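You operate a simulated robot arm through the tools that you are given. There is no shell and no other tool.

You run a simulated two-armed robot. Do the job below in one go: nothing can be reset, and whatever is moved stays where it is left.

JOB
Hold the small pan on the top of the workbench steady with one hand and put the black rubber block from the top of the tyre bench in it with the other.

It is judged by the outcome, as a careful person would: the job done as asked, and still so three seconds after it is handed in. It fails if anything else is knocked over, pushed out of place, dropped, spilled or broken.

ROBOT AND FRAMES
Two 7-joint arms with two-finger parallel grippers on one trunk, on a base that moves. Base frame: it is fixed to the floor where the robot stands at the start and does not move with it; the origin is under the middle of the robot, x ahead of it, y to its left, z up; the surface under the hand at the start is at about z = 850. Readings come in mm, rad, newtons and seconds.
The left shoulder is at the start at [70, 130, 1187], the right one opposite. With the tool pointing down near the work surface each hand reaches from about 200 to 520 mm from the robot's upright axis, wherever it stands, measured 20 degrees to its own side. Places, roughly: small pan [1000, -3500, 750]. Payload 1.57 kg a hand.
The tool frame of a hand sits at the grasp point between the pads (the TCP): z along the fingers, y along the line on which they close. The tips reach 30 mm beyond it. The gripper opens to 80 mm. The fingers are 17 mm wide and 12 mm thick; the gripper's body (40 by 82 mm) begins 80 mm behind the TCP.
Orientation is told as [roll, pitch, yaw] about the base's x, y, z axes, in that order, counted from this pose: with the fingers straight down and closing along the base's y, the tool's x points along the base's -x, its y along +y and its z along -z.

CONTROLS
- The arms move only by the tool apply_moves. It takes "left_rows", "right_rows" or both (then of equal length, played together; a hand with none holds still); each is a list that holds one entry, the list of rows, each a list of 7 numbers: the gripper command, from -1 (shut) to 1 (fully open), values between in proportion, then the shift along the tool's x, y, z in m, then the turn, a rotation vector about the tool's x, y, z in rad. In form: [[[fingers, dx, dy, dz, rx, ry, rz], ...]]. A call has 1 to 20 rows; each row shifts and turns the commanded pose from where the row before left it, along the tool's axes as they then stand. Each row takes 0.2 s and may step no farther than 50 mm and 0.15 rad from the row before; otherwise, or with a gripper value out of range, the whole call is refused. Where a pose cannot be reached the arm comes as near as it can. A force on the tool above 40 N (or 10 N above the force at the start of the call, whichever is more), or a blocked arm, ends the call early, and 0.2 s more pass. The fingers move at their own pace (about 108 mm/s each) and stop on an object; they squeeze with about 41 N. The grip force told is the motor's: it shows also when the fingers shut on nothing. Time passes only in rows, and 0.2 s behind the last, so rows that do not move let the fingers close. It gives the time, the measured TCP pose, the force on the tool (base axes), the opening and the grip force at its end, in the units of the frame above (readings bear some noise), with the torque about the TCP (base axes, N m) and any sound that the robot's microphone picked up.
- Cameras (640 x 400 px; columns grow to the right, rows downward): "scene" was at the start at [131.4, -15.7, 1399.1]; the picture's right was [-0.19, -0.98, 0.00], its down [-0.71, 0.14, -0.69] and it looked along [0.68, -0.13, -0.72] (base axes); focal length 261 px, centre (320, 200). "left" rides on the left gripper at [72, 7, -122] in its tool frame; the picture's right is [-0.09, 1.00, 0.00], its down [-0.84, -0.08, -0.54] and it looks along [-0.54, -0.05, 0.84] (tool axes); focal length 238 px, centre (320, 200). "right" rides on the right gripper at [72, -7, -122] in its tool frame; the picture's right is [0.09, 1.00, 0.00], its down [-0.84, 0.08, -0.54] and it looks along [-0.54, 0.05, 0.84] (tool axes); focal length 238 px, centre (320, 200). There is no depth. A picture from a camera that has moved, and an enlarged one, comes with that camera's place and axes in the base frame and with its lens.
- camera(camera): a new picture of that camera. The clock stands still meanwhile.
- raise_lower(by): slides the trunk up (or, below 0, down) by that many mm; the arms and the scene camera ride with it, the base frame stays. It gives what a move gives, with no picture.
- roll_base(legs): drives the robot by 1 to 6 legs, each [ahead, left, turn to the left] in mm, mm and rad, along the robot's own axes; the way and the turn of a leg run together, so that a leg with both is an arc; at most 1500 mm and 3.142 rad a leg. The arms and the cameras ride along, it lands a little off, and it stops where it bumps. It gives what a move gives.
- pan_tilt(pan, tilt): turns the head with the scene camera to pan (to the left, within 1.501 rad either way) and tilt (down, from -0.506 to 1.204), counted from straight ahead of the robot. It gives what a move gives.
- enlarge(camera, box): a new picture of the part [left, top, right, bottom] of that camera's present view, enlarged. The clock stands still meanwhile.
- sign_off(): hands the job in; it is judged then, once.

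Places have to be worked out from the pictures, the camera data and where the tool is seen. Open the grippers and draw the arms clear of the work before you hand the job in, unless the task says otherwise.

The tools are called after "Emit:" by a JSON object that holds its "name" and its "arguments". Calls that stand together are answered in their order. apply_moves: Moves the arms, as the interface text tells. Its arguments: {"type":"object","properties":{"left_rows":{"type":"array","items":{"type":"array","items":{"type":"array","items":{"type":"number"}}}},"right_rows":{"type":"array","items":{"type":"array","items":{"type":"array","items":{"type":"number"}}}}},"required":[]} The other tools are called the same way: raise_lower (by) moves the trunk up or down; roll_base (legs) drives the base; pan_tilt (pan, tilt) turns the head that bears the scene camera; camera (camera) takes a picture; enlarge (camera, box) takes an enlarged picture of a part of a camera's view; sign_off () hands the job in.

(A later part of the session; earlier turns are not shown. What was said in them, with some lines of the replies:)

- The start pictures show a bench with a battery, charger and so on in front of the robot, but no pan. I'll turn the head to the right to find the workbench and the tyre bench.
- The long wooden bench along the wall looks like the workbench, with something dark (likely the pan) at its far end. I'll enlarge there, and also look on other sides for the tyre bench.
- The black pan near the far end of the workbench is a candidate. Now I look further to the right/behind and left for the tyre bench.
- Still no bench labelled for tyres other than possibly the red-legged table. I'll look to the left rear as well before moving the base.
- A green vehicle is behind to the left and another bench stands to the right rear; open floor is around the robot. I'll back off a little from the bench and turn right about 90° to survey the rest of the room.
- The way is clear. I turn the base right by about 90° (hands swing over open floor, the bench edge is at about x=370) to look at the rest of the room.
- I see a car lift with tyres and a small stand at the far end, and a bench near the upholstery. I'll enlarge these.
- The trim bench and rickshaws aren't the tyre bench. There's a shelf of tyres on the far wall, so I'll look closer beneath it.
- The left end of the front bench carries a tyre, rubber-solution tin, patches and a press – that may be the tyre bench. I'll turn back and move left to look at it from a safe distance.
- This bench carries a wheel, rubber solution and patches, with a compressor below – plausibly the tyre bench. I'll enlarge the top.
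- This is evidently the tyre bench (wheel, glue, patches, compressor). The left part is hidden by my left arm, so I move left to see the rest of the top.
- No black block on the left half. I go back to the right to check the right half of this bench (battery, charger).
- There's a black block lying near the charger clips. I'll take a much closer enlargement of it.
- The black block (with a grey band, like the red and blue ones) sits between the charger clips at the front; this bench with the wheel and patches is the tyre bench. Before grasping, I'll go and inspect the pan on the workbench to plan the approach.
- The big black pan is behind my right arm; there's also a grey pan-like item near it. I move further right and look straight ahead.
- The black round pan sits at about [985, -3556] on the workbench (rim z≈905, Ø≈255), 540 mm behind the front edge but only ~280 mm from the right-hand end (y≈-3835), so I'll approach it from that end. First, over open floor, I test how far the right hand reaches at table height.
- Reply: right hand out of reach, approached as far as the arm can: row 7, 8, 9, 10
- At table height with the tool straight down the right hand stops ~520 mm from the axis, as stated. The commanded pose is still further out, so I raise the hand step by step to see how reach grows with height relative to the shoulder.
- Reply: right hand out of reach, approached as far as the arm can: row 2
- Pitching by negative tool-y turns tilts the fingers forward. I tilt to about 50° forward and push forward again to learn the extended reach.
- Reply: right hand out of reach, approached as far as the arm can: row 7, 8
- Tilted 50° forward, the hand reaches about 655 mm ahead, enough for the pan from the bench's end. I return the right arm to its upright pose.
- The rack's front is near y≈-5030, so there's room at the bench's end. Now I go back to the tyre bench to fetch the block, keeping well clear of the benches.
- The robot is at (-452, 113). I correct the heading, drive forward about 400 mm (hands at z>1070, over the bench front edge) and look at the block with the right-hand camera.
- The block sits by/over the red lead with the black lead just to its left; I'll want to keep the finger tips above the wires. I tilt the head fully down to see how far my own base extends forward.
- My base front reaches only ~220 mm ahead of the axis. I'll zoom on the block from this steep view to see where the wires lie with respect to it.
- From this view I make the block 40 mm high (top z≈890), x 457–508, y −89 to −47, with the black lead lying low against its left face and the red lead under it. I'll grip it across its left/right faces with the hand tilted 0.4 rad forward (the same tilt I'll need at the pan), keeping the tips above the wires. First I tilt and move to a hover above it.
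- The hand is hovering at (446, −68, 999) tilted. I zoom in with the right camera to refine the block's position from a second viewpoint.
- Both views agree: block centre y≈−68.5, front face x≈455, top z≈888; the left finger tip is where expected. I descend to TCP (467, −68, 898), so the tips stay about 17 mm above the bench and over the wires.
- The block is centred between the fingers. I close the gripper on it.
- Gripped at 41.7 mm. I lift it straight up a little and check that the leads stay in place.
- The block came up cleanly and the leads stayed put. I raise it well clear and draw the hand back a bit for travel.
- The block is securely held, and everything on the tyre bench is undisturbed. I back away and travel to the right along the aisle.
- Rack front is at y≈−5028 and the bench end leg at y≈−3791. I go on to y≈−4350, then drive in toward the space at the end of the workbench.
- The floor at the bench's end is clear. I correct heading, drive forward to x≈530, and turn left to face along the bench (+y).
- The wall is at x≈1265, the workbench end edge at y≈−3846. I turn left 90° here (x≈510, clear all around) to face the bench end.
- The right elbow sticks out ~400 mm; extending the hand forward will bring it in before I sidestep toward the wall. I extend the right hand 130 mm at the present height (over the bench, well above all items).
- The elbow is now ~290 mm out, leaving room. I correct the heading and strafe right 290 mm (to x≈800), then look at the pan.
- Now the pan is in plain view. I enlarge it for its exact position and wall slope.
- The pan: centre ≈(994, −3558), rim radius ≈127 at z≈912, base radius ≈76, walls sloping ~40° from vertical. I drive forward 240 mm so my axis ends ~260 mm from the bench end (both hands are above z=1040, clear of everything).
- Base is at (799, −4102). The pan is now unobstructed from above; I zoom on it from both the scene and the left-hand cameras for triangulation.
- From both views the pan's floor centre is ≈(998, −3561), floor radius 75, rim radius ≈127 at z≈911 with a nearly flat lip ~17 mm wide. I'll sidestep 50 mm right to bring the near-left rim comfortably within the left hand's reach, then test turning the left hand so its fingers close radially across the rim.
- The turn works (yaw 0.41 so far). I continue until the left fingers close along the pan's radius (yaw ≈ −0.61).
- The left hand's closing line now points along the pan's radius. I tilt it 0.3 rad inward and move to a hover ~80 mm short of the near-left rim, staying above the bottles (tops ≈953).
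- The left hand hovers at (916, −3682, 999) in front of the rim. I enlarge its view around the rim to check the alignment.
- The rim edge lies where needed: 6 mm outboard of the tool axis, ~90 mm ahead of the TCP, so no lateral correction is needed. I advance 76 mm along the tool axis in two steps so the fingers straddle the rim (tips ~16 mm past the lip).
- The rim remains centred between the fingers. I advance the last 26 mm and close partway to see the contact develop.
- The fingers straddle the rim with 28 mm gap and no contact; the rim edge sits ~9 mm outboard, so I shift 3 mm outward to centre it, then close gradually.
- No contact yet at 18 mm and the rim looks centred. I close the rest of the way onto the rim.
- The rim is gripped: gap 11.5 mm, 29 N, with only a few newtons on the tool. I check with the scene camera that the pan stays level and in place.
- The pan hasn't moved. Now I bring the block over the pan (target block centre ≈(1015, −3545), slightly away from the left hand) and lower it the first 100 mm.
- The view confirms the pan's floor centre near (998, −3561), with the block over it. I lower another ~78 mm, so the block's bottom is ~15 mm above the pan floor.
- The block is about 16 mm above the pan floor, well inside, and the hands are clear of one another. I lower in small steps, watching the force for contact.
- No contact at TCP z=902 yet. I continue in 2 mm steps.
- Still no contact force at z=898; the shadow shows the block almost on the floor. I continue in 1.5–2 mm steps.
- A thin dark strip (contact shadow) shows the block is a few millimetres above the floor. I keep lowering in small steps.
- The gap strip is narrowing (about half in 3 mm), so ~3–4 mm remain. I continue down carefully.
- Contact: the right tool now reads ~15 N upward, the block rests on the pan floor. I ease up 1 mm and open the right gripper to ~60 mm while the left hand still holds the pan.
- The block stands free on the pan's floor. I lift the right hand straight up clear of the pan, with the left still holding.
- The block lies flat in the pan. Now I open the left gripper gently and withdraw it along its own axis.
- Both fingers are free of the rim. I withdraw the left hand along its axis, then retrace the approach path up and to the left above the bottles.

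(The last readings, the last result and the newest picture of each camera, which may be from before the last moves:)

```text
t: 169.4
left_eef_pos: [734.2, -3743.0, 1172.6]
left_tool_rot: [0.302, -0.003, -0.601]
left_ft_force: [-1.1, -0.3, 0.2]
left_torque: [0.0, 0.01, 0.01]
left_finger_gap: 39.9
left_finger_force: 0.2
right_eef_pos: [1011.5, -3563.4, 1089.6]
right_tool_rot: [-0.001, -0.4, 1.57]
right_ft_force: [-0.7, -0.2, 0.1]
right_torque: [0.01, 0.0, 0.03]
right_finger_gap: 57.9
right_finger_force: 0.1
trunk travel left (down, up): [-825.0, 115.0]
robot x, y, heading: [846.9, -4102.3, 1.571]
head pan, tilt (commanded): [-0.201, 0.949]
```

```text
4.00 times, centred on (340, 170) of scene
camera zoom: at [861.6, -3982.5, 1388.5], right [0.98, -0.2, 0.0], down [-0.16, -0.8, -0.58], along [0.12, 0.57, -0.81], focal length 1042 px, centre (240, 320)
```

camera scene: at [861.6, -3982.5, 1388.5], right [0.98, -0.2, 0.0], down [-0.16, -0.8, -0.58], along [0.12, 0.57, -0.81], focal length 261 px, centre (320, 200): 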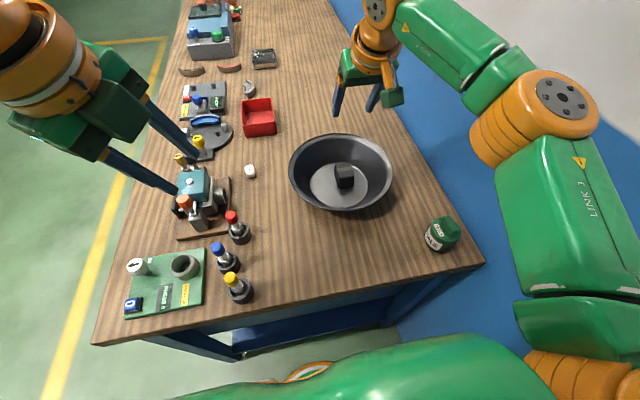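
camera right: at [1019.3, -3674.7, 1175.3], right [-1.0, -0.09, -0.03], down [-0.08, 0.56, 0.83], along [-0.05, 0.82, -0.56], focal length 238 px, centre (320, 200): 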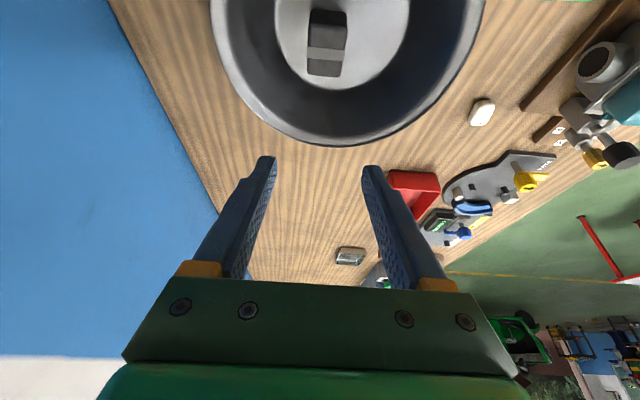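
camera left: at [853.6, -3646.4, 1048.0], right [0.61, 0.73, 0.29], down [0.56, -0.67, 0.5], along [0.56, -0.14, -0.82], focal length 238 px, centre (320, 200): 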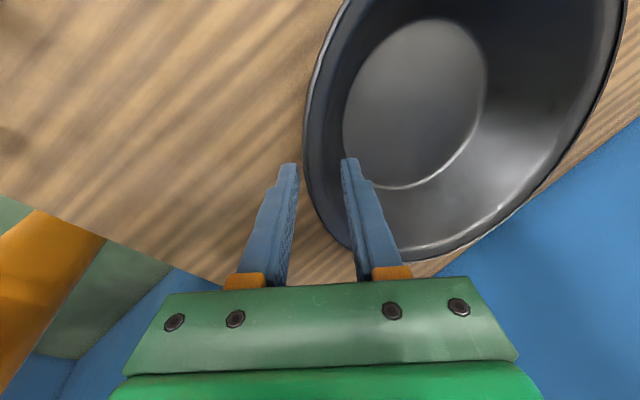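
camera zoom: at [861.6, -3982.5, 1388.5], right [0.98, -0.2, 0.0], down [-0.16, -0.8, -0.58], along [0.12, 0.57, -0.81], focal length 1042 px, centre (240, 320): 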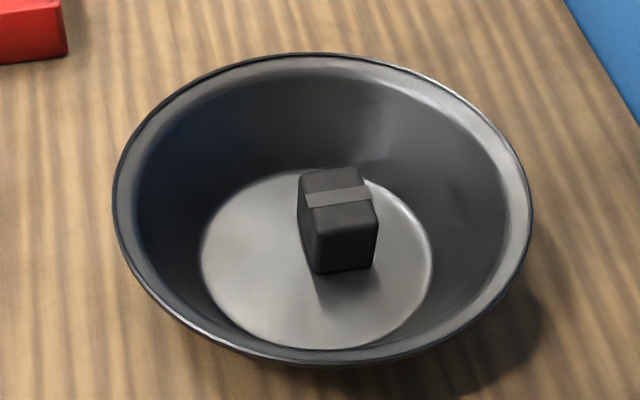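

The block sits flat in the pan, the pan is where it was, and the bottles and other items are all standing. I back the robot straight away so both arms are clear of the bench, then open the grippers fully.

Emit:
{"name": "roll_base", "arguments": {"legs": [[-400, 0, 0]]}}

Emit:
{"name": "apply_moves", "arguments": {"left_rows": [[[1, 0, 0, 0, 0, 0, 0], [1, 0, 0, 0, 0, 0, 0], [1, 0, 0, 0, 0, 0, 0]]], "right_rows": [[[1, 0, 0, 0, 0, 0, 0], [1, 0, 0, 0, 0, 0, 0], [1, 0, 0, 0, 0, 0, 0]]]}}

Emit:
{"name": "pan_tilt", "arguments": {"pan": -0.1, "tilt": 0.65}}

Emit:
{"name": "camera", "arguments": {"camera": "scene"}}

```text
t: 171.9
left_eef_pos: [734.7, -4144.0, 1171.9]
left_tool_rot: [0.299, -0.002, -0.604]
left_ft_force: [0.1, 0.0, -0.6]
left_torque: [-0.01, -0.01, 0.0]
left_finger_gap: 40.1
left_finger_force: 0.0
right_eef_pos: [1016.1, -3965.0, 1089.3]
right_tool_rot: [-0.001, -0.399, 1.567]
right_ft_force: [0.3, 0.5, -0.8]
right_torque: [-0.03, 0.0, 0.0]
right_finger_gap: 58.0
right_finger_force: 0.2
trunk travel left (down, up): [-825.0, 115.0]
robot x, y, heading: [844.7, -4506.9, 1.566]
head pan, tilt (commanded): [-0.201, 0.949]
```

```text
t: 172.7
left_eef_pos: [735.1, -4146.7, 1171.8]
left_tool_rot: [0.3, -0.003, -0.606]
left_ft_force: [0.9, -0.1, 0.8]
left_torque: [0.0, 0.0, 0.01]
left_finger_gap: 80.2
left_finger_force: 0.0
right_eef_pos: [1014.2, -3966.2, 1088.7]
right_tool_rot: [-0.002, -0.402, 1.567]
right_ft_force: [0.6, 0.2, 0.8]
right_torque: [0.01, 0.0, -0.03]
right_finger_gap: 80.0
right_finger_force: 0.3
trunk travel left (down, up): [-825.0, 115.0]
robot x, y, heading: [843.1, -4506.1, 1.567]
head pan, tilt (commanded): [-0.201, 0.949]
```

```text
t: 173.5
left_eef_pos: [733.8, -4146.7, 1172.1]
left_tool_rot: [0.302, -0.003, -0.606]
left_ft_force: [0.0, -0.9, 0.0]
left_torque: [0.04, 0.01, 0.01]
left_finger_gap: 79.8
left_finger_force: 0.0
right_eef_pos: [1013.5, -3966.4, 1088.9]
right_tool_rot: [0.001, -0.402, 1.566]
right_ft_force: [-0.4, -0.3, 1.0]
right_torque: [0.03, -0.02, 0.03]
right_finger_gap: 80.2
right_finger_force: 0.0
trunk travel left (down, up): [-825.0, 115.0]
robot x, y, heading: [849.3, -4508.3, 1.564]
head pan, tilt (commanded): [-0.099, 0.649]
```

```text
taken
camera scene: at [857.0, -4371.1, 1412.5], right [0.99, -0.1, 0.0], down [-0.06, -0.6, -0.8], along [0.08, 0.79, -0.61], focal length 261 px, centre (320, 200)
```

scene: 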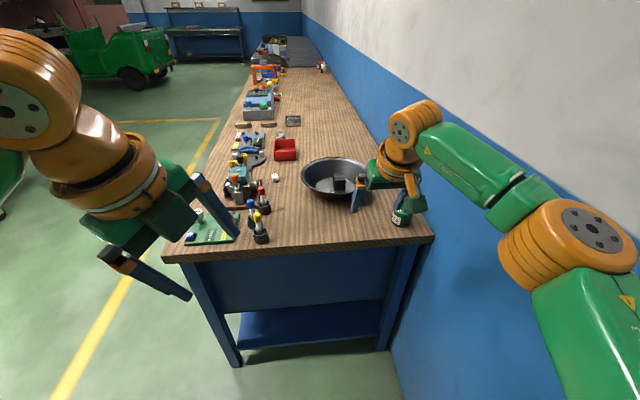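

The block is in the pan, the seals tin and everything else on the workbench stand as before, and both arms are clear with grippers open. I hand the job in.

Emit:
{"name": "sign_off", "arguments": {}}

```text
The job is handed in.
```

The black rubber block from the tyre bench is lying flat on the floor of the small pan on the workbench. The left hand gripped the pan's rim while the right hand lowered the block in. I felt it touch the pan floor before letting go.

After letting go I saw no shift in the pan's position, and the bottles, the seals tin and the other nearby items were still standing. Both grippers are open, and the robot has backed about 400 mm away, so both arms are clear of the bench.

I judged which block was meant by its looks: it was the only black one I saw on that bench, with the same grey band as the red and blue blocks there. It stood over the charger's red lead, and lifting it left the charger and its leads in place.
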